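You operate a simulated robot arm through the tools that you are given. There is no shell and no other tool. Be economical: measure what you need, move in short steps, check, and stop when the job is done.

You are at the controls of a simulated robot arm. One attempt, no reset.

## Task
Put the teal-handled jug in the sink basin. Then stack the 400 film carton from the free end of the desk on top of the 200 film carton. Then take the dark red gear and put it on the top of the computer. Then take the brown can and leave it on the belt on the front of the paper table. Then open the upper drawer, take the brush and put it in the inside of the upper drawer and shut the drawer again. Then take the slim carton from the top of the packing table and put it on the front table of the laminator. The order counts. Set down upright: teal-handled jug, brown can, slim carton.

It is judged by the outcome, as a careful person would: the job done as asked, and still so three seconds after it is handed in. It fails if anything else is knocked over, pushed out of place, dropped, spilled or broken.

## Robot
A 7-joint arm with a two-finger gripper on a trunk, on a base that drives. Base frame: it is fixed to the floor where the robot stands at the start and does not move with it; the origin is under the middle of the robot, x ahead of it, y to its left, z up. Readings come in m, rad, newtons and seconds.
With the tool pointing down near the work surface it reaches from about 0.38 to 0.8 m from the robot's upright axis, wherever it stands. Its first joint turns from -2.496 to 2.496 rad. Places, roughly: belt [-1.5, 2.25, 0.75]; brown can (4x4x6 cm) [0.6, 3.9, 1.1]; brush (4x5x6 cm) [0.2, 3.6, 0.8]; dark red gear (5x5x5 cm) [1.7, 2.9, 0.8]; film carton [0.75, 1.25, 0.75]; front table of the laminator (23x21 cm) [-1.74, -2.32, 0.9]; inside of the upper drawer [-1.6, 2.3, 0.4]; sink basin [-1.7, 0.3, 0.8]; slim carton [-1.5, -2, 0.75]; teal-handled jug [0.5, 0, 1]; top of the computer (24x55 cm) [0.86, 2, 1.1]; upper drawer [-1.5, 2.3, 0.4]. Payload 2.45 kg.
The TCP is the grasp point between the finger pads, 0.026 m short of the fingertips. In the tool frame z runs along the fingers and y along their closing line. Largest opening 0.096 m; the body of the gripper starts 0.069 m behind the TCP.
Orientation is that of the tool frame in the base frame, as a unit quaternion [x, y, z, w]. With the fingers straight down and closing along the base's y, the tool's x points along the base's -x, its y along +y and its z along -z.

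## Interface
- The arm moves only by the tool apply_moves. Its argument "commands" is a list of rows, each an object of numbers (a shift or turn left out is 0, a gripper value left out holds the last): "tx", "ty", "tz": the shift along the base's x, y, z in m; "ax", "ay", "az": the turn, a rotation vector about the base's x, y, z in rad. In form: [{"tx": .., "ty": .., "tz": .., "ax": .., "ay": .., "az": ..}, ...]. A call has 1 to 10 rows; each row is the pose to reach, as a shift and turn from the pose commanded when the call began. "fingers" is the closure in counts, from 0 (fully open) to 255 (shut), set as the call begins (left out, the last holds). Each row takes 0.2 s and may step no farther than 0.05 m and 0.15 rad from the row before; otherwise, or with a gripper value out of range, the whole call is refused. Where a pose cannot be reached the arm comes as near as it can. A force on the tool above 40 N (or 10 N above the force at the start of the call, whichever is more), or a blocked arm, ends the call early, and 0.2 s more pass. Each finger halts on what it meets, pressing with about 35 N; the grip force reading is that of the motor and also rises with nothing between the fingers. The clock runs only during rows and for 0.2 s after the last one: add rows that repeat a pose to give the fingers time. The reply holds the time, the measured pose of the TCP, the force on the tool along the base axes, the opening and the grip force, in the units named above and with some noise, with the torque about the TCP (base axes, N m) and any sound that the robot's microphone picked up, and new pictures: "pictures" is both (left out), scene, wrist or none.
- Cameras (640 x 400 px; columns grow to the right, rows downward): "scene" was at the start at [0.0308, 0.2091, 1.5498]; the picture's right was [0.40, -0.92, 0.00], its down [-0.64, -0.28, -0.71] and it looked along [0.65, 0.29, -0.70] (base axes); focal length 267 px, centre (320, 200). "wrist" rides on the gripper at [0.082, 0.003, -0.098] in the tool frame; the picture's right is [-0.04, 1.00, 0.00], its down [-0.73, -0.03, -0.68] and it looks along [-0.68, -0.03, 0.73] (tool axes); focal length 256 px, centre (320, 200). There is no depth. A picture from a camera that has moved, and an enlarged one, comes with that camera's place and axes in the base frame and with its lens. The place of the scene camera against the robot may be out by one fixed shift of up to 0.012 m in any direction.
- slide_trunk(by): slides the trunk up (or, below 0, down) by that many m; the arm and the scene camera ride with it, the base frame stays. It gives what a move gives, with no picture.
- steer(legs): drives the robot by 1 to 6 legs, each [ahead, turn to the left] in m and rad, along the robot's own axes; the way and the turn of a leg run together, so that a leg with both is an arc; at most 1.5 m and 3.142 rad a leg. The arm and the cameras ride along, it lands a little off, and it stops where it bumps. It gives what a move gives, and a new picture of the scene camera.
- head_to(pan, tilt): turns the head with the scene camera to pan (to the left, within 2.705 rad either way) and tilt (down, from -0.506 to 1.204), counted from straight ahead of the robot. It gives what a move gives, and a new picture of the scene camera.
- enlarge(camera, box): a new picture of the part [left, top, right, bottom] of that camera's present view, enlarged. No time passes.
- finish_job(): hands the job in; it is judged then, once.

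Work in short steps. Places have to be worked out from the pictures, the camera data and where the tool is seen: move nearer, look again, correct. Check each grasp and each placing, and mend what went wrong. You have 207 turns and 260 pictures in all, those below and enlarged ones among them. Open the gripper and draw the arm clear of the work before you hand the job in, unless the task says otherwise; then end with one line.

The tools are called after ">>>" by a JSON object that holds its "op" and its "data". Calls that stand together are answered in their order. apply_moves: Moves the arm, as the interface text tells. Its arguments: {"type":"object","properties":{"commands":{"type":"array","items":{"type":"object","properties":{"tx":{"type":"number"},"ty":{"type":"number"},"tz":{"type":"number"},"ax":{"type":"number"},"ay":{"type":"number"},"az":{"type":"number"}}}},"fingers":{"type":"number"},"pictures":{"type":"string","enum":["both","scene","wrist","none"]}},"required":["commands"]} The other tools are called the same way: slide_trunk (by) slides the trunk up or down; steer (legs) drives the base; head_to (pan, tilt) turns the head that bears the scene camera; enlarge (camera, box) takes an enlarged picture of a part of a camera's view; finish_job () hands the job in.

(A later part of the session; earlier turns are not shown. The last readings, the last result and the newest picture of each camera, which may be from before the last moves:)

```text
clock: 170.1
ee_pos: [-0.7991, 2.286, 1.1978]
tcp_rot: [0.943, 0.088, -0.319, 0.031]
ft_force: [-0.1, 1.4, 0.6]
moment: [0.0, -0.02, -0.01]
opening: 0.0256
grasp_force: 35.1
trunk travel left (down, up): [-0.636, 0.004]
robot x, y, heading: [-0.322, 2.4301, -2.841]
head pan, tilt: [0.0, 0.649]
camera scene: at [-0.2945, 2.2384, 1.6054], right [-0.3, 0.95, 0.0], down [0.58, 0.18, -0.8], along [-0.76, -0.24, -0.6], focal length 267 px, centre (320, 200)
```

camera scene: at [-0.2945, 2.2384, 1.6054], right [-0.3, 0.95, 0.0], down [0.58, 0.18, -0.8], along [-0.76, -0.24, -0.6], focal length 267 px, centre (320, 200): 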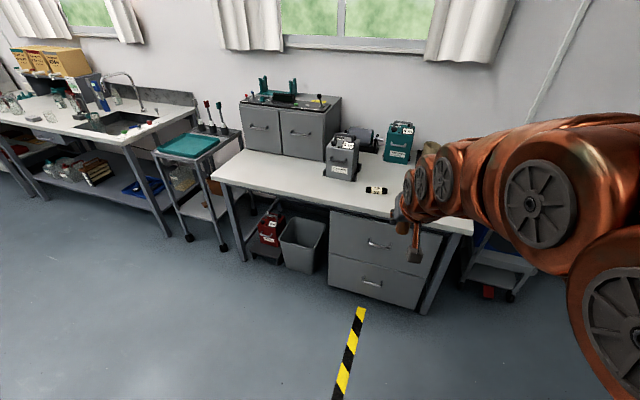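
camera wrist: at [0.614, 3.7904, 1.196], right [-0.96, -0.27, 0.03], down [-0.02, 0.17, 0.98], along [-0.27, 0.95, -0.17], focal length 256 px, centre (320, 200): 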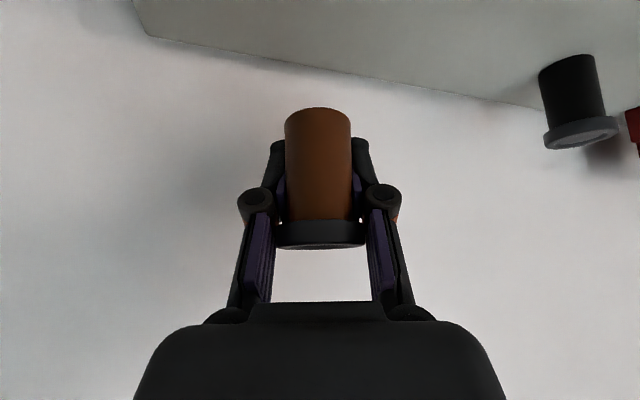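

>>> {"op": "enlarge", "data": {"camera": "scene", "box": [200, 80, 480, 320]}}

>>> {"op": "steer", "data": {"legs": [[0.35, 0], [0, -0.3]]}}

>>> {"op": "head_to", "data": {"pan": 0.0, "tilt": 0.75}}

```text
1.67 times, centred on (340, 200) of scene
camera zoom: at [-0.2945, 2.2384, 1.6054], right [-0.3, 0.95, 0.0], down [0.58, 0.18, -0.8], along [-0.76, -0.24, -0.6], focal length 444 px, centre (287, 200)
```

zoom: 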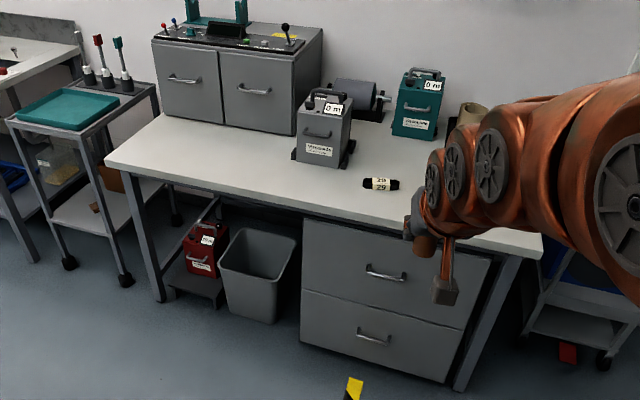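

```text
clock: 173.3
ee_pos: [-1.1532, 2.3281, 1.1957]
tcp_rot: [0.946, -0.052, -0.32, -0.015]
ft_force: [0.0, 0.8, 0.8]
moment: [0.02, 0.01, -0.01]
opening: 0.0256
grasp_force: 34.8
trunk travel left (down, up): [-0.636, 0.004]
robot x, y, heading: [-0.6526, 2.3213, -3.138]
head pan, tilt: [0.0, 0.649]
camera scene: at [-0.6835, 2.1358, 1.6054], right [-0.01, 1.0, 0.0], down [0.6, 0.0, -0.8], along [-0.8, 0.0, -0.6], focal length 267 px, centre (320, 200)
```

scene: 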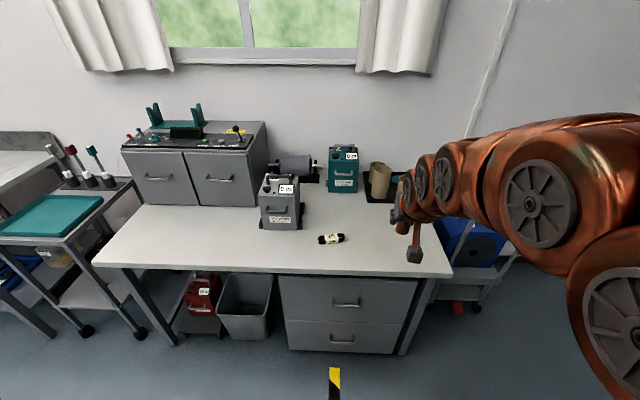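

```text
clock: 174.0
ee_pos: [-1.1533, 2.3292, 1.196]
tcp_rot: [0.946, -0.053, -0.319, -0.015]
ft_force: [0.6, -0.3, -0.7]
moment: [-0.01, 0.04, -0.02]
opening: 0.0254
grasp_force: 35.1
trunk travel left (down, up): [-0.636, 0.004]
robot x, y, heading: [-0.6544, 2.3218, -3.14]
head pan, tilt: [0.0, 0.75]
camera scene: at [-0.6796, 2.1359, 1.5968], right [-0.01, 1.0, 0.0], down [0.68, 0.0, -0.73], along [-0.73, 0.0, -0.68], focal length 267 px, centre (320, 200)
```

scene: 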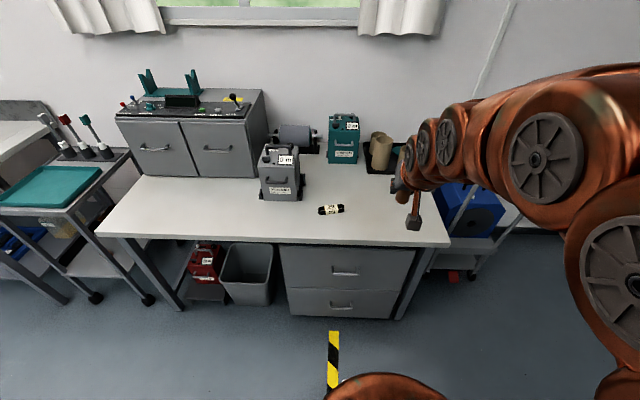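

No distinct belt object, so the belt is the front strip of the tabletop around [-1.5,2.25]; a small film roll lies at ≈[-1.48,2.18]. I'll set the can at ≈[-1.49,2.33]. Drive 0.1 closer and lower.

>>> {"op": "steer", "data": {"legs": [[0.1, 0]]}}

>>> {"op": "apply_moves", "data": {"commands": [{"tx": -0.03, "tz": -0.03}, {"tx": -0.06, "tz": -0.065}, {"tx": -0.09, "tz": -0.1}, {"tx": -0.12, "tz": -0.135}, {"tx": -0.15, "tz": -0.17}, {"tx": -0.18, "tz": -0.205}, {"tx": -0.205, "tz": -0.24}, {"tx": -0.235, "tz": -0.275}, {"tx": -0.235, "tz": -0.31}]}}

```text
clock: 175.1
ee_pos: [-1.252, 2.3264, 1.1952]
tcp_rot: [0.946, -0.052, -0.32, -0.016]
ft_force: [1.0, -0.3, 0.8]
moment: [0.0, 0.03, -0.03]
opening: 0.0256
grasp_force: 34.7
trunk travel left (down, up): [-0.636, 0.004]
robot x, y, heading: [-0.7533, 2.3213, -3.137]
head pan, tilt: [0.0, 0.75]
camera scene: at [-0.7788, 2.1353, 1.5968], right [-0.01, 1.0, 0.0], down [0.68, 0.0, -0.73], along [-0.73, 0.0, -0.68], focal length 267 px, centre (320, 200)
```

scene: 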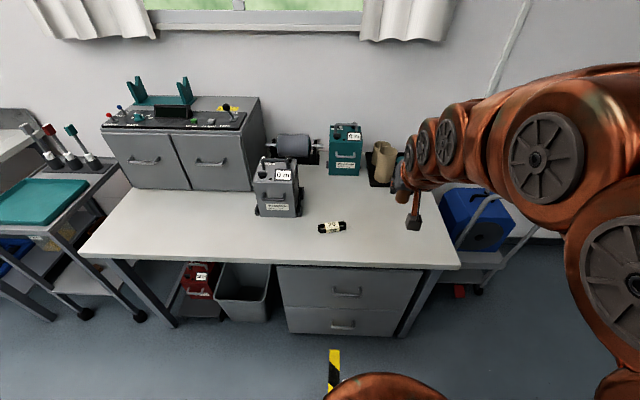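

```text
clock: 177.1
ee_pos: [-1.4894, 2.3285, 0.8874]
tcp_rot: [0.946, -0.052, -0.32, -0.016]
ft_force: [0.4, -0.6, 0.1]
moment: [-0.01, -0.01, -0.02]
opening: 0.0255
grasp_force: 35.0
trunk travel left (down, up): [-0.636, 0.004]
robot x, y, heading: [-0.7533, 2.3193, -3.135]
head pan, tilt: [0.0, 0.75]
camera scene: at [-0.779, 2.1353, 1.5968], right [-0.01, 1.0, 0.0], down [0.68, 0.0, -0.73], along [-0.73, 0.0, -0.68], focal length 267 px, centre (320, 200)
camera wrist: at [-1.3657, 2.3116, 0.9155], right [-0.14, -0.99, 0.03], down [-0.17, 0.05, 0.98], along [-0.98, 0.13, -0.17], focal length 256 px, centre (320, 200)
```

scene: 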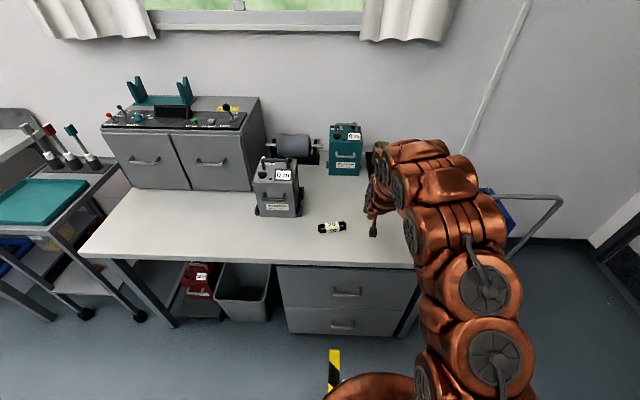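
wrist: 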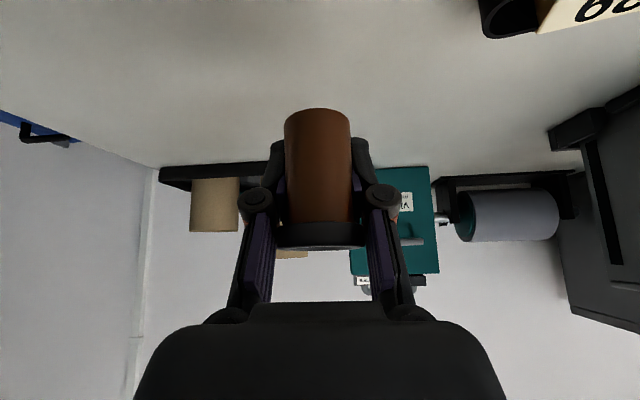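

Lower gently in small steps until the can touches.

>>> {"op": "apply_moves", "data": {"commands": [{"ty": 0.01, "tz": -0.015}, {"ty": 0.01, "tz": -0.03}, {"ty": 0.01, "tz": -0.04}], "pictures": "none"}}

>>> {"op": "enlarge", "data": {"camera": "wrist", "box": [160, 0, 560, 260]}}

```text
clock: 177.9
ee_pos: [-1.4886, 2.3364, 0.8476]
tcp_rot: [0.946, -0.052, -0.319, -0.016]
ft_force: [-1.0, 0.2, -0.2]
moment: [-0.01, 0.01, 0.0]
opening: 0.0256
grasp_force: 34.8
trunk travel left (down, up): [-0.636, 0.004]
robot x, y, heading: [-0.7523, 2.3211, -3.136]
head pan, tilt: [0.0, 0.75]
```

```text
1.54 times, centred on (360, 130) of wrist
camera zoom: at [-1.3652, 2.3211, 0.8757], right [-0.14, -0.99, 0.03], down [-0.17, 0.05, 0.98], along [-0.98, 0.13, -0.17], focal length 394 px, centre (258, 308)
```

zoom: 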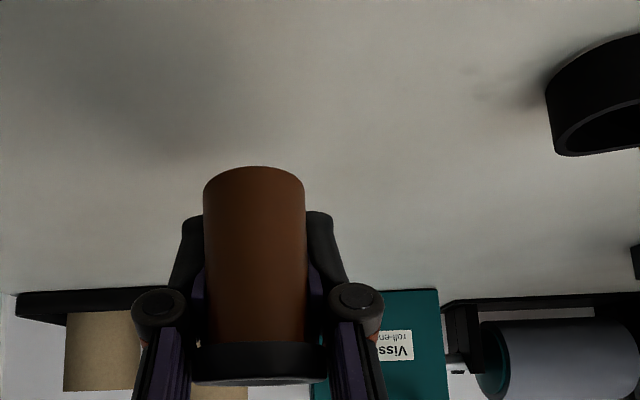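

>>> {"op": "apply_moves", "data": {"commands": [{"tz": -0.006}, {"tz": -0.012}, {"tz": -0.018}], "pictures": "none"}}

>>> {"op": "apply_moves", "data": {"commands": [{"tz": -0.004}, {"tz": -0.008}], "pictures": "wrist"}}

```text
clock: 178.7
ee_pos: [-1.4877, 2.3385, 0.8272]
tcp_rot: [0.946, -0.052, -0.319, -0.015]
ft_force: [-0.3, 0.5, 0.4]
moment: [0.01, 0.03, 0.0]
opening: 0.0254
grasp_force: 34.8
trunk travel left (down, up): [-0.636, 0.004]
robot x, y, heading: [-0.7527, 2.3198, -3.136]
head pan, tilt: [0.0, 0.75]
```

```text
clock: 179.3
ee_pos: [-1.4886, 2.3369, 0.8203]
tcp_rot: [0.946, -0.052, -0.319, -0.015]
ft_force: [0.7, 0.6, -0.2]
moment: [0.0, 0.02, -0.03]
opening: 0.0255
grasp_force: 35.2
trunk travel left (down, up): [-0.636, 0.004]
robot x, y, heading: [-0.7536, 2.3215, -3.136]
head pan, tilt: [0.0, 0.75]
camera wrist: at [-1.3649, 2.3209, 0.8491], right [-0.14, -0.99, 0.03], down [-0.17, 0.05, 0.98], along [-0.98, 0.13, -0.17], focal length 256 px, centre (320, 200)
```

wrist: 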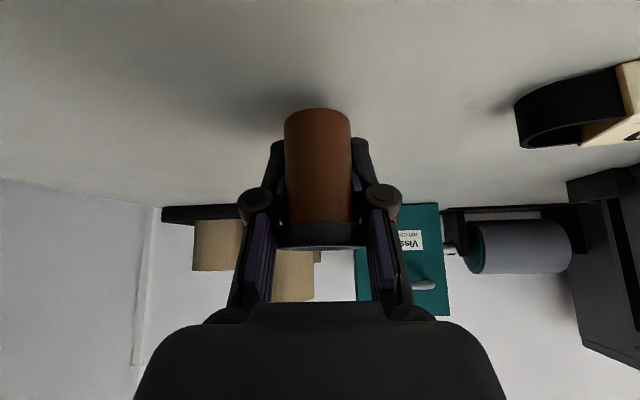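

>>> {"op": "apply_moves", "data": {"commands": [{"tz": -0.005}, {"tz": -0.01}, {"tz": -0.013}], "pictures": "none"}}

>>> {"op": "apply_moves", "data": {"commands": [{"tz": -0.004}, {"tz": -0.007}], "pictures": "wrist"}}

```text
clock: 180.1
ee_pos: [-1.4868, 2.336, 0.8071]
tcp_rot: [0.946, -0.052, -0.32, -0.015]
ft_force: [1.3, 0.7, 2.8]
moment: [0.06, -0.04, -0.07]
opening: 0.0258
grasp_force: 35.0
trunk travel left (down, up): [-0.636, 0.004]
robot x, y, heading: [-0.7554, 2.3242, -3.13]
head pan, tilt: [0.0, 0.75]
```

```text
clock: 180.7
ee_pos: [-1.4908, 2.3384, 0.8081]
tcp_rot: [0.944, -0.052, -0.324, -0.015]
ft_force: [5.2, -0.2, 20.3]
moment: [0.3, -0.08, -0.07]
opening: 0.0252
grasp_force: 35.1
trunk travel left (down, up): [-0.636, 0.004]
robot x, y, heading: [-0.7516, 2.3223, -3.138]
head pan, tilt: [0.0, 0.75]
stopped in row 2: the force on the tool passed its limit at 45 N (the readings are from after the stop); the commanded pose is now the measured one
camera wrist: at [-1.3675, 2.321, 0.8353], right [-0.14, -0.99, 0.03], down [-0.16, 0.05, 0.99], along [-0.98, 0.13, -0.16], focal length 256 px, centre (320, 200)
```

wrist: 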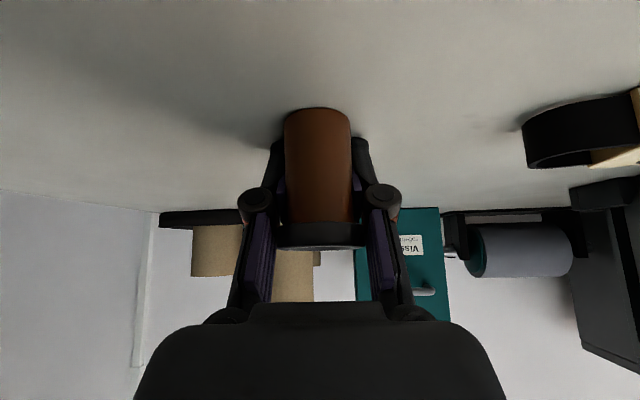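

Contact. Open, then withdraw along the tool axis.

>>> {"op": "apply_moves", "data": {"commands": [{"tz": 0.001}, {"tz": 0.001}, {"tz": 0.001}, {"tz": 0.001}, {"tx": 0.024, "ty": -0.002, "tz": 0.032}, {"tx": 0.048, "ty": -0.004, "tz": 0.064}, {"tx": 0.08, "ty": -0.006, "tz": 0.1}, {"tx": 0.11, "tz": 0.135}], "fingers": 0}}

>>> {"op": "enlarge", "data": {"camera": "scene", "box": [300, 150, 460, 270]}}

```text
clock: 182.5
ee_pos: [-1.3789, 2.3361, 0.9404]
tcp_rot: [0.945, -0.051, -0.322, -0.015]
ft_force: [-0.7, -0.8, -0.9]
moment: [-0.02, 0.0, 0.03]
opening: 0.0962
grasp_force: 0.1
trunk travel left (down, up): [-0.636, 0.004]
robot x, y, heading: [-0.7503, 2.3206, -3.137]
head pan, tilt: [0.0, 0.75]
heard: snap
camera scene: at [-0.7796, 2.1352, 1.5967], right [-0.01, 1.0, 0.0], down [0.68, 0.0, -0.73], along [-0.73, 0.0, -0.68], focal length 267 px, centre (320, 200)
camera wrist: at [-1.257, 2.3202, 0.9687], right [-0.14, -0.99, 0.03], down [-0.16, 0.05, 0.99], along [-0.98, 0.13, -0.17], focal length 256 px, centre (320, 200)
```

scene: 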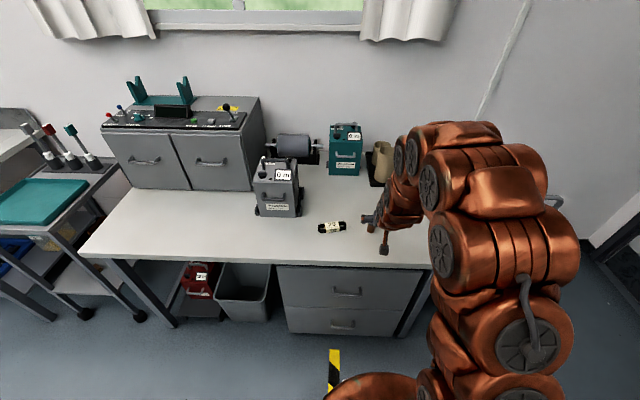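
wrist: 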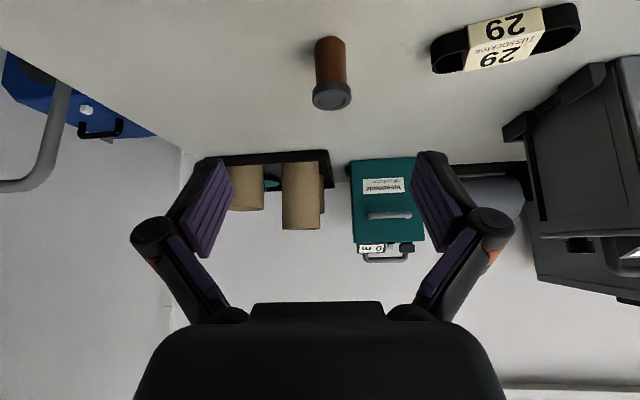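

```text
3.33 times, centred on (380, 210) of scene
camera zoom: at [-0.7796, 2.1352, 1.5967], right [-0.01, 1.0, 0.0], down [0.68, 0.0, -0.73], along [-0.73, 0.0, -0.68], focal length 889 px, centre (120, 167)
```

zoom: 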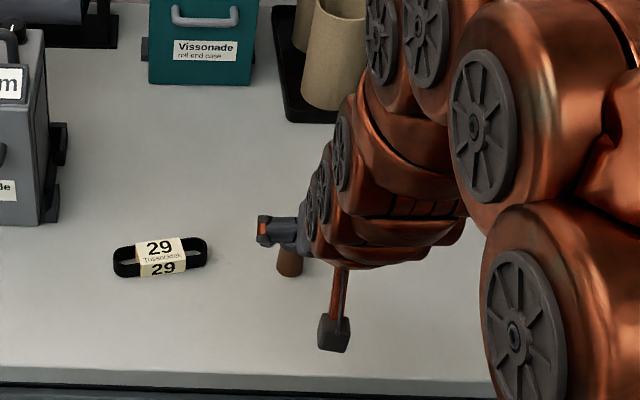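

The black object labelled "29" is itself the belt — a loop with a paper sleeve. So the can must go on top of it. Look closer at it.

>>> {"op": "enlarge", "data": {"camera": "wrist", "box": [290, 0, 600, 150]}}

>>> {"op": "enlarge", "data": {"camera": "scene", "box": [290, 200, 390, 260]}}

```text
2.06 times, centred on (445, 75) of wrist
camera zoom: at [-1.257, 2.3202, 0.9687], right [-0.14, -0.99, 0.03], down [-0.16, 0.05, 0.99], along [-0.98, 0.13, -0.17], focal length 528 px, centre (62, 458)
```

zoom: 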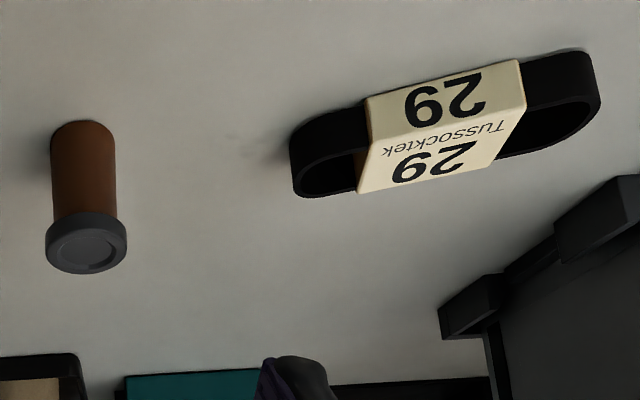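

```text
6.40 times, centred on (340, 230) of scene
camera zoom: at [-0.7796, 2.1352, 1.5967], right [-0.01, 1.0, 0.0], down [0.68, 0.0, -0.73], along [-0.73, 0.0, -0.68], focal length 1707 px, centre (192, 8)
```

zoom: 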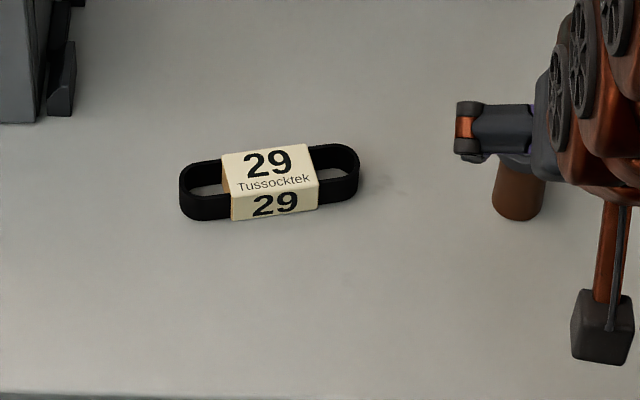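

Belt sleeve top ≈[-1.498,2.178,0.79], ≈5.5×3.5 cm flat. Go back and re-grip the can.

>>> {"op": "apply_moves", "data": {"commands": [{"tx": -0.03, "ty": 0.002, "tz": -0.036}, {"tx": -0.062, "ty": 0.003, "tz": -0.07}, {"tx": -0.086, "ty": 0.003, "tz": -0.102}, {"tx": -0.11, "ty": 0.002, "tz": -0.13}], "pictures": "wrist"}}

>>> {"op": "apply_moves", "data": {"commands": [{}, {}, {}, {}, {}, {}], "fingers": 255, "pictures": "wrist"}}

```text
clock: 183.5
ee_pos: [-1.4904, 2.3388, 0.8103]
tcp_rot: [0.945, -0.052, -0.321, -0.015]
ft_force: [1.0, -0.3, -0.6]
moment: [0.02, -0.03, 0.02]
opening: 0.0961
grasp_force: 0.0
trunk travel left (down, up): [-0.636, 0.004]
robot x, y, heading: [-0.7542, 2.3206, -3.128]
head pan, tilt: [0.0, 0.75]
camera wrist: at [-1.3669, 2.3227, 0.8381], right [-0.14, -0.99, 0.03], down [-0.16, 0.05, 0.99], along [-0.98, 0.13, -0.17], focal length 256 px, centre (320, 200)
```

wrist: 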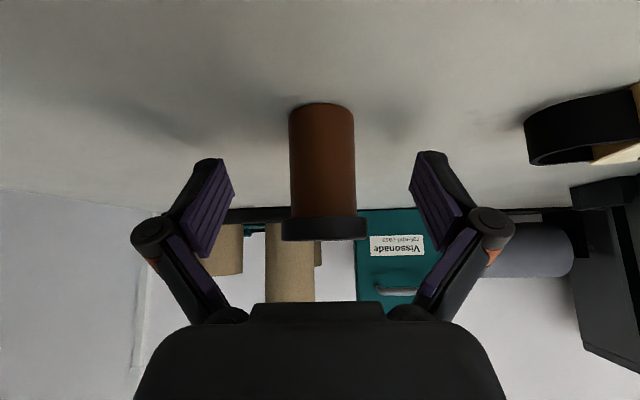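

```text
clock: 184.9
ee_pos: [-1.4894, 2.3396, 0.8109]
tcp_rot: [0.945, -0.051, -0.324, -0.015]
ft_force: [-0.2, -0.1, 2.1]
moment: [0.03, 0.0, 0.03]
opening: 0.027
grasp_force: 35.0
trunk travel left (down, up): [-0.636, 0.004]
robot x, y, heading: [-0.7524, 2.3225, -3.138]
head pan, tilt: [0.0, 0.75]
heard: snap
camera wrist: at [-1.3669, 2.3229, 0.8385], right [-0.14, -0.99, 0.03], down [-0.16, 0.05, 0.99], along [-0.98, 0.13, -0.17], focal length 256 px, centre (320, 200)
```

wrist: 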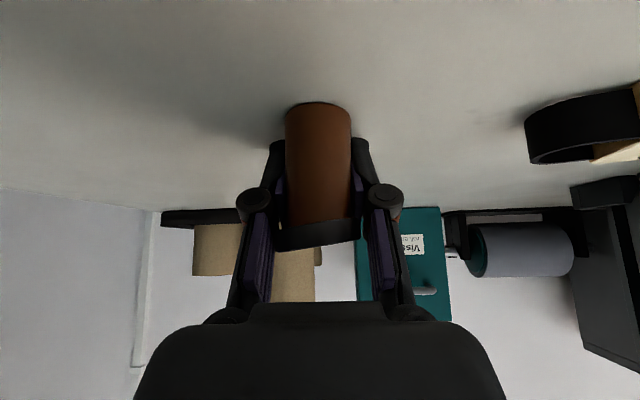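

The cap looks skewed; zoom in to inspect.

>>> {"op": "enlarge", "data": {"camera": "wrist", "box": [240, 90, 400, 270]}}

```text
2.22 times, centred on (320, 180) of wrist
camera zoom: at [-1.3669, 2.3229, 0.8385], right [-0.14, -0.99, 0.03], down [-0.16, 0.05, 0.99], along [-0.98, 0.13, -0.17], focal length 569 px, centre (320, 244)
```

zoom: 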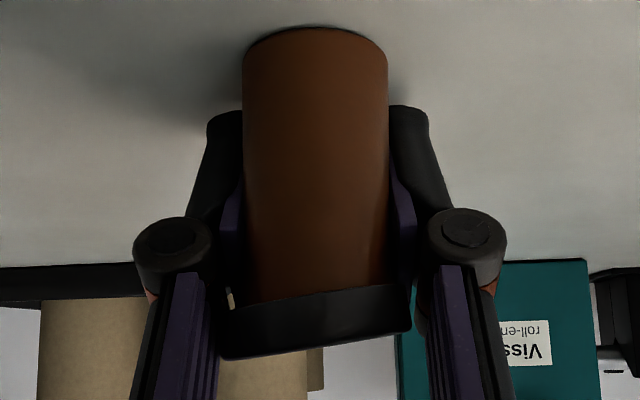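

The cap got pinched unevenly. Reopen and look at whether the lid sits straight.

>>> {"op": "apply_moves", "data": {"commands": [{}, {}, {}, {}, {}], "fingers": 0, "pictures": "none"}}

>>> {"op": "enlarge", "data": {"camera": "wrist", "box": [240, 90, 400, 270]}}

```text
clock: 186.1
ee_pos: [-1.4894, 2.3403, 0.8113]
tcp_rot: [0.945, -0.052, -0.322, -0.016]
ft_force: [-0.7, 0.2, -0.5]
moment: [0.02, 0.0, -0.03]
opening: 0.0958
grasp_force: 0.1
trunk travel left (down, up): [-0.636, 0.004]
robot x, y, heading: [-0.7538, 2.32, -3.135]
head pan, tilt: [0.0, 0.75]
```

```text
2.22 times, centred on (320, 180) of wrist
camera zoom: at [-1.3668, 2.3229, 0.8383], right [-0.14, -0.99, 0.03], down [-0.16, 0.05, 0.99], along [-0.98, 0.13, -0.17], focal length 569 px, centre (320, 244)
```

zoom: 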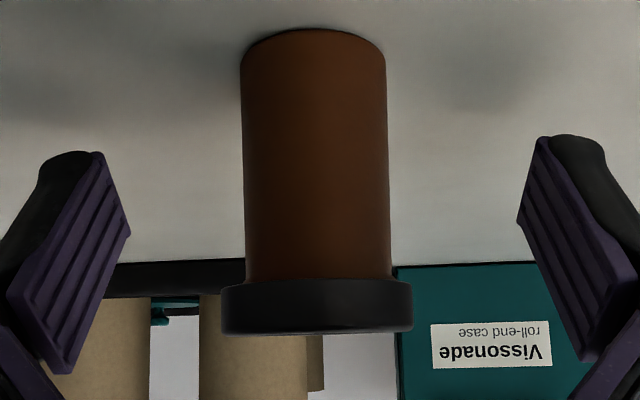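

The lid is fine and straight; the can had just rocked in the grip. It's centred now, so close again.

>>> {"op": "apply_moves", "data": {"commands": [{}, {}, {}, {}, {}, {}], "fingers": 255, "pictures": "none"}}

>>> {"op": "enlarge", "data": {"camera": "wrist", "box": [240, 90, 400, 270]}}

```text
clock: 187.5
ee_pos: [-1.4892, 2.3389, 0.8083]
tcp_rot: [0.945, -0.052, -0.323, -0.016]
ft_force: [0.3, 0.3, 1.8]
moment: [-0.01, -0.06, 0.03]
opening: 0.0254
grasp_force: 34.5
trunk travel left (down, up): [-0.636, 0.004]
robot x, y, heading: [-0.751, 2.3228, -3.136]
head pan, tilt: [0.0, 0.75]
```

```text
2.22 times, centred on (320, 180) of wrist
camera zoom: at [-1.3668, 2.3229, 0.8383], right [-0.14, -0.99, 0.03], down [-0.16, 0.05, 0.99], along [-0.98, 0.13, -0.17], focal length 569 px, centre (320, 244)
```

zoom: 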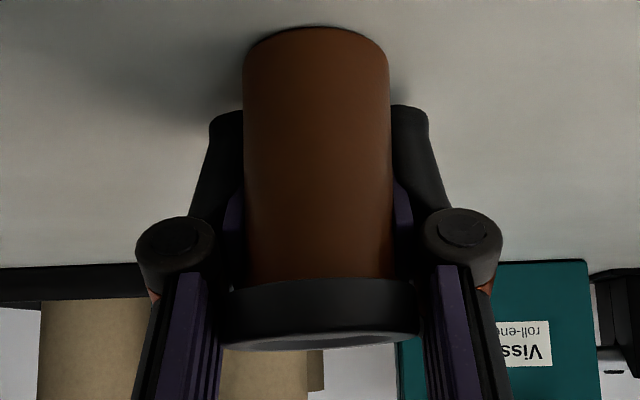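

Good grip, no snap. Lift and carry over the belt, then check from both cameras.

>>> {"op": "apply_moves", "data": {"commands": [{"tz": 0.03}, {"tz": 0.065}, {"ty": -0.04, "tz": 0.065}, {"tx": -0.002, "ty": -0.08, "tz": 0.065}, {"tx": -0.004, "ty": -0.12, "tz": 0.065}, {"tx": -0.006, "ty": -0.16, "tz": 0.065}]}}

>>> {"op": "enlarge", "data": {"camera": "scene", "box": [290, 180, 390, 250]}}

>>> {"op": "enlarge", "data": {"camera": "wrist", "box": [220, 0, 420, 270]}}

```text
clock: 188.9
ee_pos: [-1.4956, 2.1778, 0.8743]
tcp_rot: [0.945, -0.052, -0.322, -0.018]
ft_force: [0.2, -0.7, -0.9]
moment: [0.01, 0.05, -0.04]
opening: 0.0254
grasp_force: 34.9
trunk travel left (down, up): [-0.636, 0.004]
robot x, y, heading: [-0.7529, 2.3229, -3.133]
head pan, tilt: [0.0, 0.75]
camera scene: at [-0.7786, 2.1338, 1.5965], right [-0.01, 1.0, 0.0], down [0.68, 0.01, -0.73], along [-0.73, -0.01, -0.68], focal length 267 px, centre (320, 200)
camera wrist: at [-1.3731, 2.1611, 0.902], right [-0.14, -0.99, 0.03], down [-0.16, 0.05, 0.99], along [-0.98, 0.13, -0.17], focal length 256 px, centre (320, 200)
```

scene: 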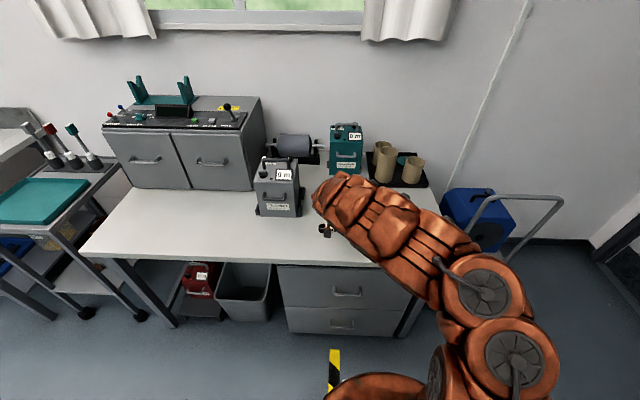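
wrist: 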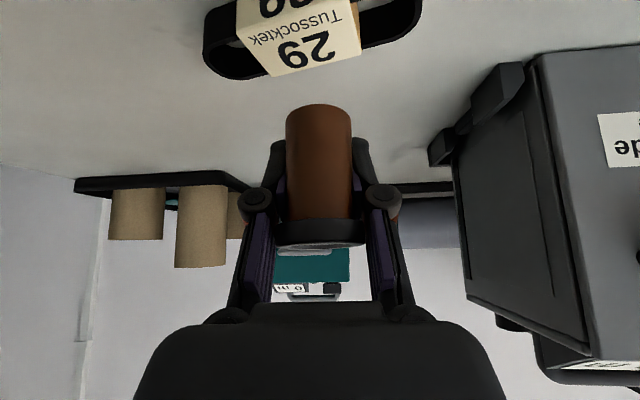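

```text
5.71 times, centred on (340, 215) of scene
camera zoom: at [-0.7786, 2.1338, 1.5965], right [-0.01, 1.0, 0.0], down [0.68, 0.01, -0.73], along [-0.73, -0.01, -0.68], focal length 1524 px, centre (206, 114)
```

zoom: 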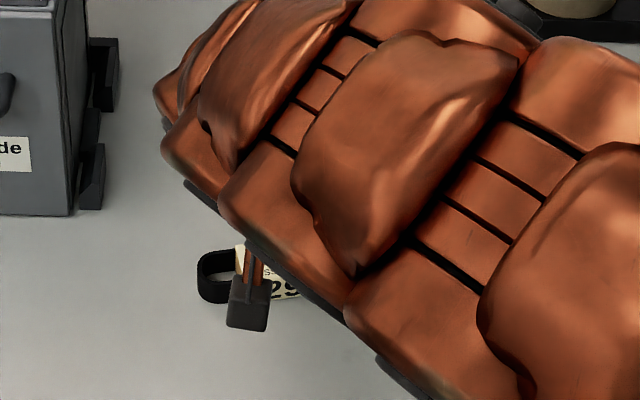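

```text
1.48 times, centred on (320, 135) of wrist
camera zoom: at [-1.3731, 2.1611, 0.902], right [-0.14, -0.99, 0.03], down [-0.16, 0.05, 0.99], along [-0.98, 0.13, -0.17], focal length 379 px, centre (320, 296)
```

zoom: 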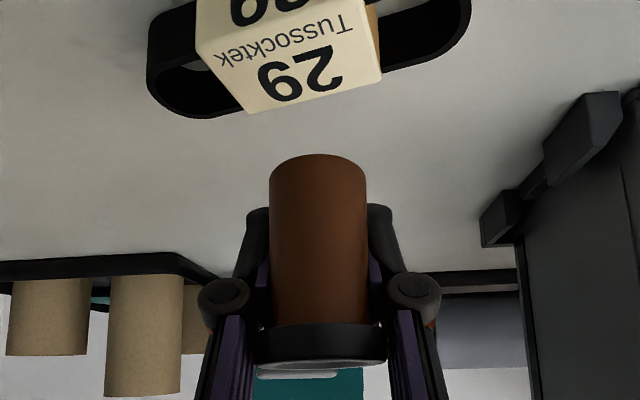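

Relative offsets: sleeve centre ≈[-1.498,2.182], can ≈[-1.490,2.177]. Shift and lower gently to contact (expected TCP z≈0.83).

>>> {"op": "apply_moves", "data": {"commands": [{"tx": -0.007, "ty": 0.004, "tz": -0.01}, {"tx": -0.007, "ty": 0.004, "tz": -0.022}, {"tx": -0.007, "ty": 0.004, "tz": -0.032}, {"tx": -0.007, "ty": 0.004, "tz": -0.038}], "pictures": "wrist"}}

>>> {"op": "enlarge", "data": {"camera": "wrist", "box": [200, 0, 440, 270]}}

```text
clock: 189.9
ee_pos: [-1.5024, 2.1836, 0.8373]
tcp_rot: [0.945, -0.052, -0.322, -0.015]
ft_force: [-0.3, 0.3, 0.7]
moment: [0.0, 0.0, 0.02]
opening: 0.0257
grasp_force: 35.2
trunk travel left (down, up): [-0.636, 0.004]
robot x, y, heading: [-0.7503, 2.3213, -3.143]
head pan, tilt: [0.0, 0.75]
camera wrist: at [-1.3799, 2.1674, 0.8646], right [-0.14, -0.99, 0.03], down [-0.16, 0.05, 0.99], along [-0.98, 0.13, -0.17], focal length 256 px, centre (320, 200)
```

wrist: 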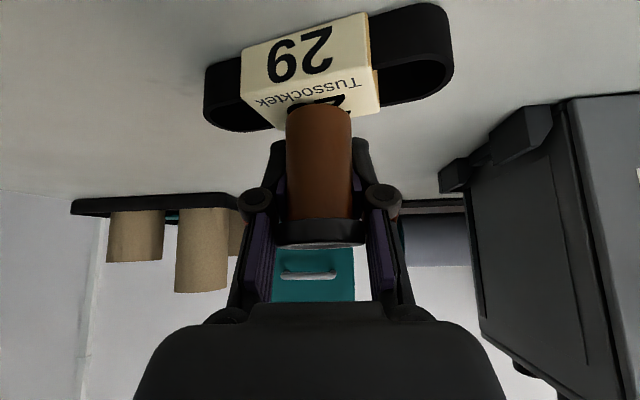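

```text
1.48 times, centred on (320, 135) of wrist
camera zoom: at [-1.3799, 2.1674, 0.8646], right [-0.14, -0.99, 0.03], down [-0.16, 0.05, 0.99], along [-0.98, 0.13, -0.17], focal length 379 px, centre (320, 296)
```

zoom: 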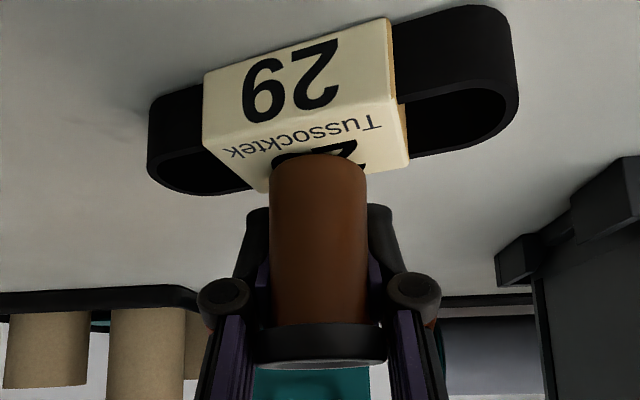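

The can is centred over the sleeve. Lower the last millimetres.

>>> {"op": "apply_moves", "data": {"commands": [{"tz": -0.004}], "pictures": "none"}}

>>> {"op": "apply_moves", "data": {"commands": [{"tz": -0.003}], "pictures": "none"}}

>>> {"op": "enlarge", "data": {"camera": "wrist", "box": [200, 0, 440, 270]}}

```text
clock: 190.3
ee_pos: [-1.5036, 2.1829, 0.8343]
tcp_rot: [0.945, -0.051, -0.322, -0.015]
ft_force: [1.2, 0.3, 5.3]
moment: [0.01, -0.17, 0.04]
opening: 0.0255
grasp_force: 35.0
trunk travel left (down, up): [-0.636, 0.004]
robot x, y, heading: [-0.7557, 2.3233, -3.134]
head pan, tilt: [0.0, 0.75]
```

```text
clock: 190.7
ee_pos: [-1.5037, 2.1839, 0.8327]
tcp_rot: [0.944, -0.052, -0.324, -0.015]
ft_force: [0.8, 1.2, 25.5]
moment: [0.03, -0.58, 0.03]
opening: 0.0257
grasp_force: 35.0
trunk travel left (down, up): [-0.636, 0.004]
robot x, y, heading: [-0.7586, 2.319, -3.138]
head pan, tilt: [0.0, 0.75]
```

```text
1.48 times, centred on (320, 135) of wrist
camera zoom: at [-1.3803, 2.1675, 0.8605], right [-0.14, -0.99, 0.03], down [-0.16, 0.05, 0.99], along [-0.98, 0.13, -0.16], focal length 379 px, centre (320, 296)
```

zoom: 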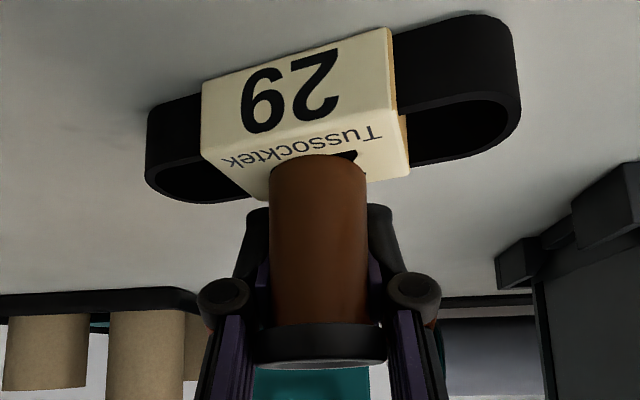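

Contact, but the can sits ~7 mm toward the back of the sleeve. Raise slightly, shift 7 mm toward me, and re-lower.

>>> {"op": "apply_moves", "data": {"commands": [{"tz": 0.008}, {"tx": 0.007, "tz": 0.008}, {"tx": 0.007, "tz": 0.003}], "pictures": "none"}}

>>> {"op": "apply_moves", "data": {"commands": [{"tz": -0.002}], "pictures": "none"}}

>>> {"op": "enlarge", "data": {"camera": "wrist", "box": [200, 0, 440, 270]}}

```text
clock: 191.5
ee_pos: [-1.4957, 2.1837, 0.8341]
tcp_rot: [0.945, -0.054, -0.322, -0.016]
ft_force: [0.8, 1.2, 2.7]
moment: [0.04, -0.08, 0.05]
opening: 0.0254
grasp_force: 34.7
trunk travel left (down, up): [-0.636, 0.004]
robot x, y, heading: [-0.7525, 2.3205, -3.136]
head pan, tilt: [0.0, 0.75]
```

```text
clock: 191.9
ee_pos: [-1.4963, 2.1836, 0.8335]
tcp_rot: [0.945, -0.052, -0.323, -0.015]
ft_force: [0.3, 2.2, 13.6]
moment: [0.05, -0.33, 0.03]
opening: 0.0258
grasp_force: 35.2
trunk travel left (down, up): [-0.636, 0.004]
robot x, y, heading: [-0.7534, 2.3181, -3.136]
head pan, tilt: [0.0, 0.75]
```

```text
1.48 times, centred on (320, 135) of wrist
camera zoom: at [-1.3733, 2.1674, 0.8608], right [-0.14, -0.99, 0.03], down [-0.16, 0.05, 0.99], along [-0.98, 0.13, -0.17], focal length 379 px, centre (320, 296)
```

zoom: 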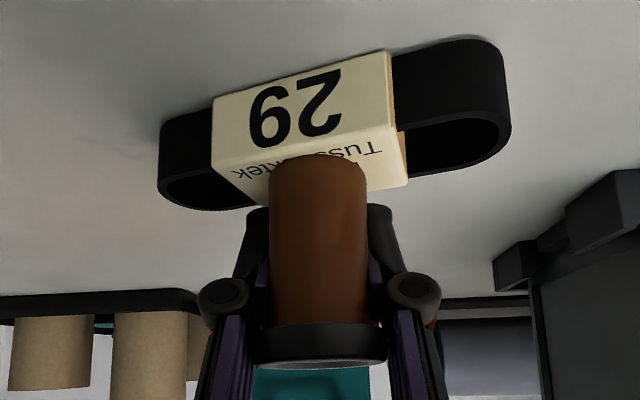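

Centred now. Release and withdraw along the tool axis.

>>> {"op": "apply_moves", "data": {"commands": [{"tz": 0.002}, {"tz": 0.002}, {"tz": 0.002}, {"tz": 0.002}, {"tz": 0.002}], "fingers": 0, "pictures": "wrist"}}

>>> {"op": "apply_moves", "data": {"commands": [{"tx": 0.024, "tz": 0.032}, {"tx": 0.048, "tz": 0.064}, {"tx": 0.08, "tz": 0.1}, {"tx": 0.11, "tz": 0.135}]}}

>>> {"op": "enlarge", "data": {"camera": "wrist", "box": [200, 0, 440, 200]}}

```text
clock: 193.1
ee_pos: [-1.4958, 2.1841, 0.8333]
tcp_rot: [0.945, -0.052, -0.322, -0.016]
ft_force: [-0.7, 0.2, -0.8]
moment: [-0.01, 0.02, 0.02]
opening: 0.0961
grasp_force: 0.1
trunk travel left (down, up): [-0.636, 0.004]
robot x, y, heading: [-0.7556, 2.3213, -3.13]
head pan, tilt: [0.0, 0.75]
camera wrist: at [-1.3731, 2.1672, 0.8614], right [-0.14, -0.99, 0.03], down [-0.16, 0.05, 0.99], along [-0.98, 0.13, -0.17], focal length 256 px, centre (320, 200)
```

wrist: 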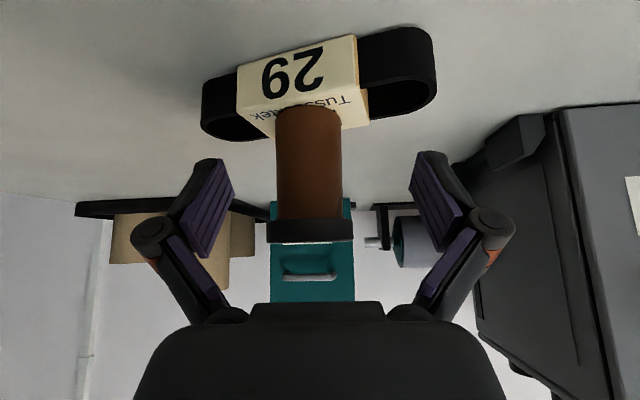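

```text
clock: 194.1
ee_pos: [-1.385, 2.1824, 0.9686]
tcp_rot: [0.945, -0.052, -0.322, -0.016]
ft_force: [-0.4, 1.0, -0.5]
moment: [0.01, -0.02, 0.0]
opening: 0.0959
grasp_force: 0.1
trunk travel left (down, up): [-0.636, 0.004]
robot x, y, heading: [-0.7533, 2.3212, -3.13]
head pan, tilt: [0.0, 0.75]
camera scene: at [-0.7796, 2.1351, 1.5967], right [-0.01, 1.0, 0.0], down [0.68, 0.0, -0.73], along [-0.73, 0.0, -0.68], focal length 267 px, centre (320, 200)
camera wrist: at [-1.2616, 2.1673, 0.9963], right [-0.14, -0.99, 0.03], down [-0.16, 0.05, 0.99], along [-0.98, 0.13, -0.17], focal length 256 px, centre (320, 200)
```

scene: 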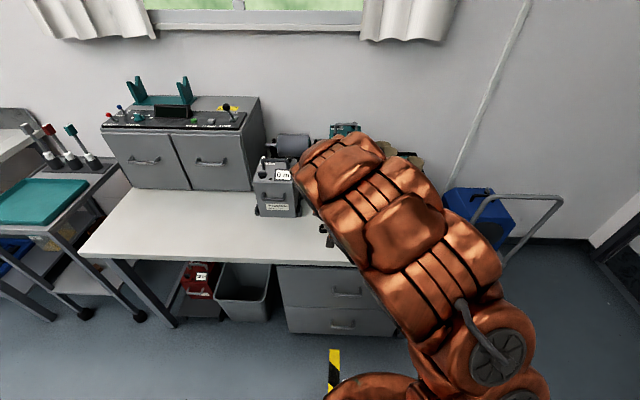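
wrist: 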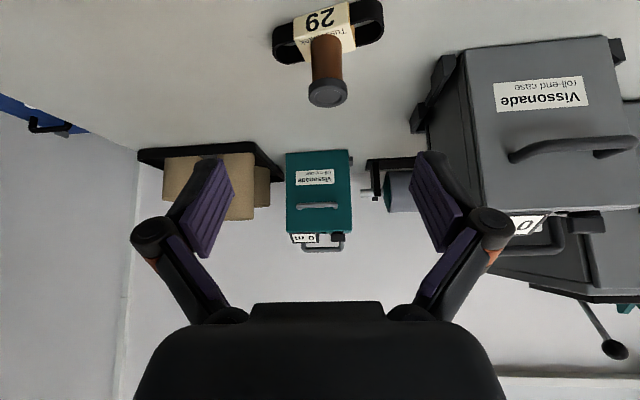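

```text
2.00 times, centred on (320, 100) of wrist
camera zoom: at [-1.2616, 2.1673, 0.9963], right [-0.14, -0.99, 0.03], down [-0.16, 0.05, 0.99], along [-0.98, 0.13, -0.17], focal length 512 px, centre (320, 400)
```

zoom: 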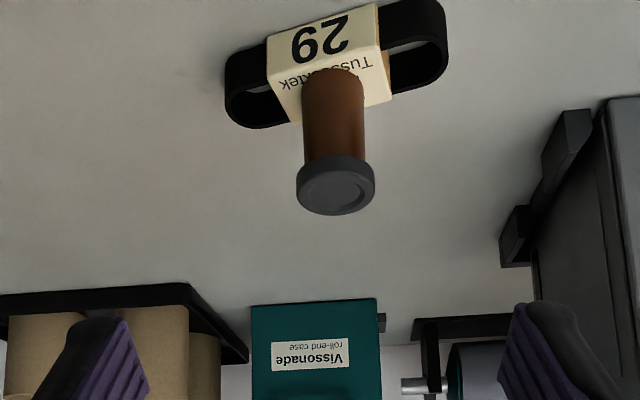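

The can stands on the belt. Next the drawer: back off 0.35, lower the trunk, and get a better look at the drawer handle.

>>> {"op": "steer", "data": {"legs": [[-0.35, 0]]}}

>>> {"op": "slide_trunk", "data": {"by": -0.35}}

>>> {"op": "head_to", "data": {"pan": 0.0, "tilt": 0.6}}

```text
clock: 196.3
ee_pos: [-1.034, 2.1853, 0.9669]
tcp_rot: [0.945, -0.052, -0.322, -0.016]
ft_force: [-0.8, -0.5, -1.3]
moment: [0.0, 0.02, -0.02]
opening: 0.096
grasp_force: 0.1
trunk travel left (down, up): [-0.636, 0.004]
robot x, y, heading: [-0.4054, 2.3244, -3.131]
head pan, tilt: [0.0, 0.75]
camera scene: at [-0.4285, 2.1375, 1.5967], right [-0.01, 1.0, 0.0], down [0.68, 0.01, -0.73], along [-0.73, -0.01, -0.68], focal length 267 px, centre (320, 200)
```

scene: 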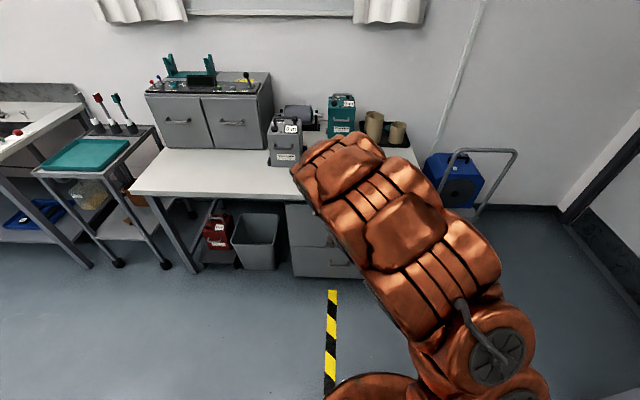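

```text
clock: 199.8
ee_pos: [-1.0335, 2.1851, 0.6187]
tcp_rot: [0.945, -0.051, -0.322, -0.015]
ft_force: [-0.5, 0.0, 1.0]
moment: [0.01, 0.01, -0.02]
opening: 0.0961
grasp_force: 0.1
trunk travel left (down, up): [-0.286, 0.354]
robot x, y, heading: [-0.4019, 2.3222, -3.13]
head pan, tilt: [0.0, 0.75]
```

```text
clock: 200.4
ee_pos: [-1.0345, 2.1851, 0.6173]
tcp_rot: [0.945, -0.051, -0.323, -0.015]
ft_force: [0.2, 0.1, -0.5]
moment: [0.0, -0.02, -0.03]
opening: 0.096
grasp_force: 0.2
trunk travel left (down, up): [-0.286, 0.354]
robot x, y, heading: [-0.401, 2.323, -3.132]
head pan, tilt: [0.0, 0.6]
camera scene: at [-0.4338, 2.1375, 1.2596], right [-0.01, 1.0, 0.0], down [0.57, 0.0, -0.82], along [-0.82, -0.01, -0.57], focal length 267 px, centre (320, 200)
```

scene: 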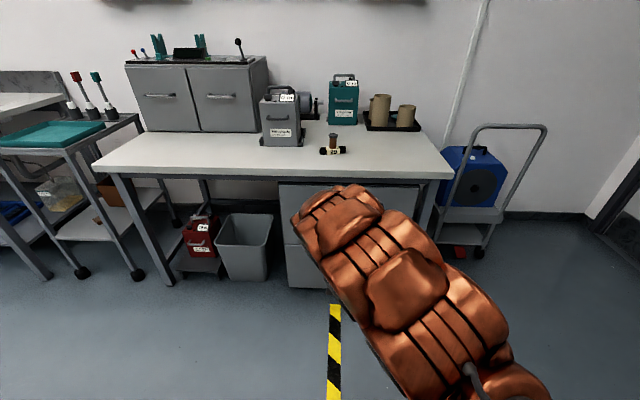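

Now roll the hand 90° about its axis so it can pinch a horizontal handle.

>>> {"op": "apply_moves", "data": {"commands": [{"ax": -0.0908, "ay": 0.0095, "az": -0.1185}, {"ax": -0.1816, "ay": 0.019, "az": -0.237}, {"ax": -0.2724, "ay": 0.0285, "az": -0.3555}, {"ax": -0.3632, "ay": 0.038, "az": -0.474}, {"ax": -0.454, "ay": 0.0475, "az": -0.5925}, {"ax": -0.5448, "ay": 0.057, "az": -0.711}, {"ax": -0.6356, "ay": 0.0665, "az": -0.8295}, {"ax": -0.7264, "ay": 0.076, "az": -0.948}, {"ax": -0.8172, "ay": 0.0855, "az": -1.0665}, {"ax": -0.908, "ay": 0.095, "az": -1.185}]}}

```text
clock: 202.7
ee_pos: [-1.034, 2.1852, 0.6179]
tcp_rot: [-0.657, 0.68, 0.248, -0.208]
ft_force: [0.5, -0.2, -0.4]
moment: [0.01, 0.02, 0.01]
opening: 0.0963
grasp_force: 0.1
trunk travel left (down, up): [-0.286, 0.354]
robot x, y, heading: [-0.402, 2.325, -3.133]
head pan, tilt: [0.0, 0.6]
camera scene: at [-0.4339, 2.1375, 1.2596], right [-0.01, 1.0, 0.0], down [0.56, 0.0, -0.83], along [-0.83, -0.01, -0.56], focal length 267 px, centre (320, 200)
camera wrist: at [-0.9817, 2.0979, 0.6944], right [-0.79, 0.05, 0.61], down [0.47, 0.69, 0.55], along [-0.39, 0.72, -0.57], focal length 256 px, centre (320, 200)
```

scene: 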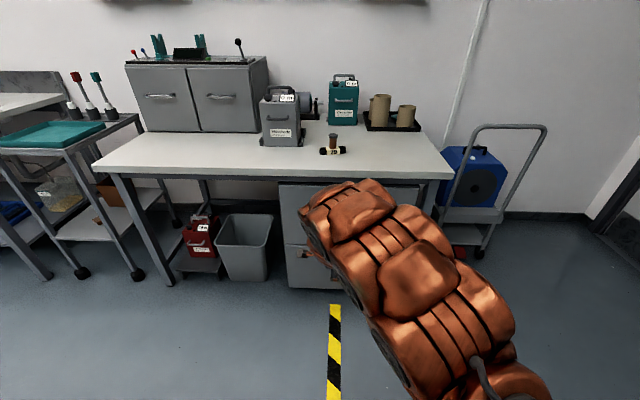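
wrist: 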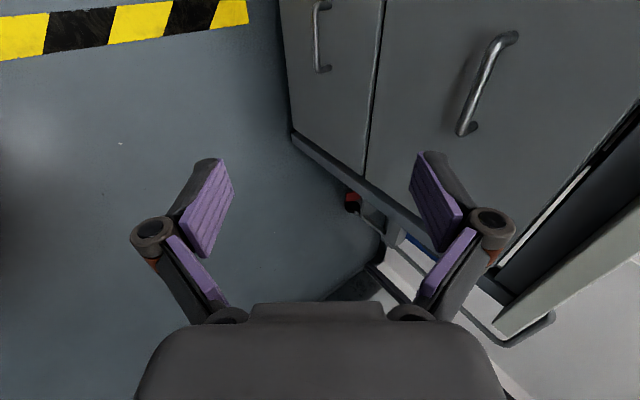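

Handle located at ≈[-1.336, 2.19–2.30, 0.56]. Pitch the hand toward horizontal and approach to 10 cm in front.

>>> {"op": "apply_moves", "data": {"commands": [{"tx": -0.03, "ty": 0.012, "ay": 0.137}, {"tx": -0.07, "ty": 0.024, "ay": 0.275}, {"tx": -0.11, "ty": 0.036, "tz": -0.005, "ay": 0.41}, {"tx": -0.15, "ty": 0.048, "tz": -0.012, "ay": 0.55}, {"tx": -0.18, "ty": 0.058, "tz": -0.02, "ay": 0.55}, {"tx": -0.2, "ty": 0.06, "tz": -0.022, "ay": 0.55}]}}

```text
clock: 204.1
ee_pos: [-1.2342, 2.246, 0.5964]
tcp_rot: [-0.565, 0.599, 0.418, -0.385]
ft_force: [0.5, -0.9, -0.1]
moment: [0.0, 0.0, 0.03]
opening: 0.096
grasp_force: 0.1
trunk travel left (down, up): [-0.286, 0.354]
robot x, y, heading: [-0.4045, 2.3203, -3.138]
head pan, tilt: [0.0, 0.6]
camera scene: at [-0.4339, 2.1376, 1.2597], right [-0.01, 1.0, 0.0], down [0.56, 0.0, -0.83], along [-0.83, -0.01, -0.56], focal length 267 px, centre (320, 200)
camera wrist: at [-1.1494, 2.1575, 0.6338], right [-0.35, 0.05, 0.93], down [0.69, 0.69, 0.22], along [-0.63, 0.72, -0.28], focal length 256 px, centre (320, 200)
```

scene: 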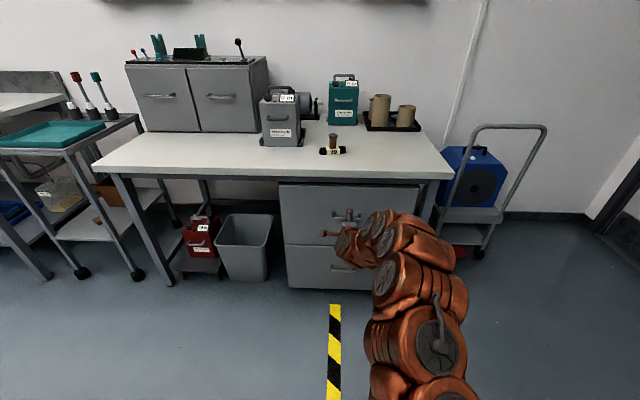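
wrist: 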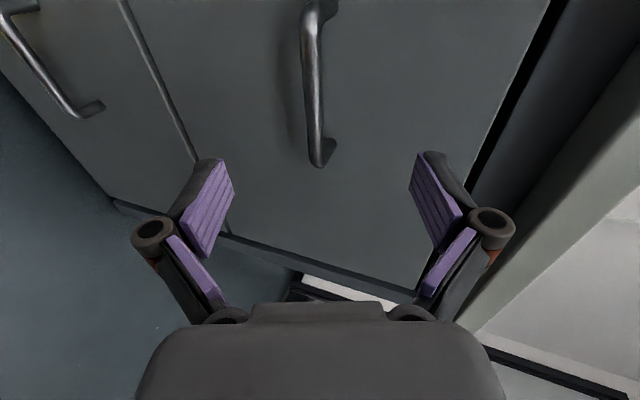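

Bar is between the fingers. Advance ~9 cm along the tool axis and check.

>>> {"op": "apply_moves", "data": {"commands": [{"tx": -0.03, "ty": 0.0, "tz": -0.013}, {"tx": -0.06, "tz": -0.026}, {"tx": -0.083, "tz": -0.036}], "pictures": "wrist"}}

```text
clock: 204.8
ee_pos: [-1.318, 2.2446, 0.5593]
tcp_rot: [-0.566, 0.599, 0.417, -0.384]
ft_force: [0.3, 0.5, 0.1]
moment: [-0.02, -0.03, -0.02]
opening: 0.0962
grasp_force: 0.0
trunk travel left (down, up): [-0.286, 0.354]
robot x, y, heading: [-0.4052, 2.3229, -3.137]
head pan, tilt: [0.0, 0.6]
camera wrist: at [-1.2332, 2.1574, 0.5972], right [-0.35, 0.05, 0.93], down [0.69, 0.69, 0.22], along [-0.63, 0.72, -0.28], focal length 256 px, centre (320, 200)
```

wrist: 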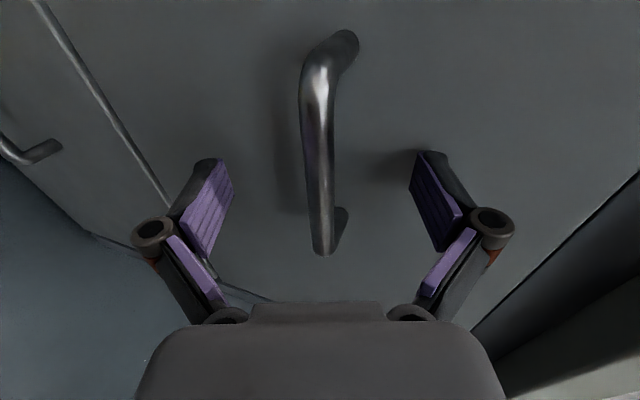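

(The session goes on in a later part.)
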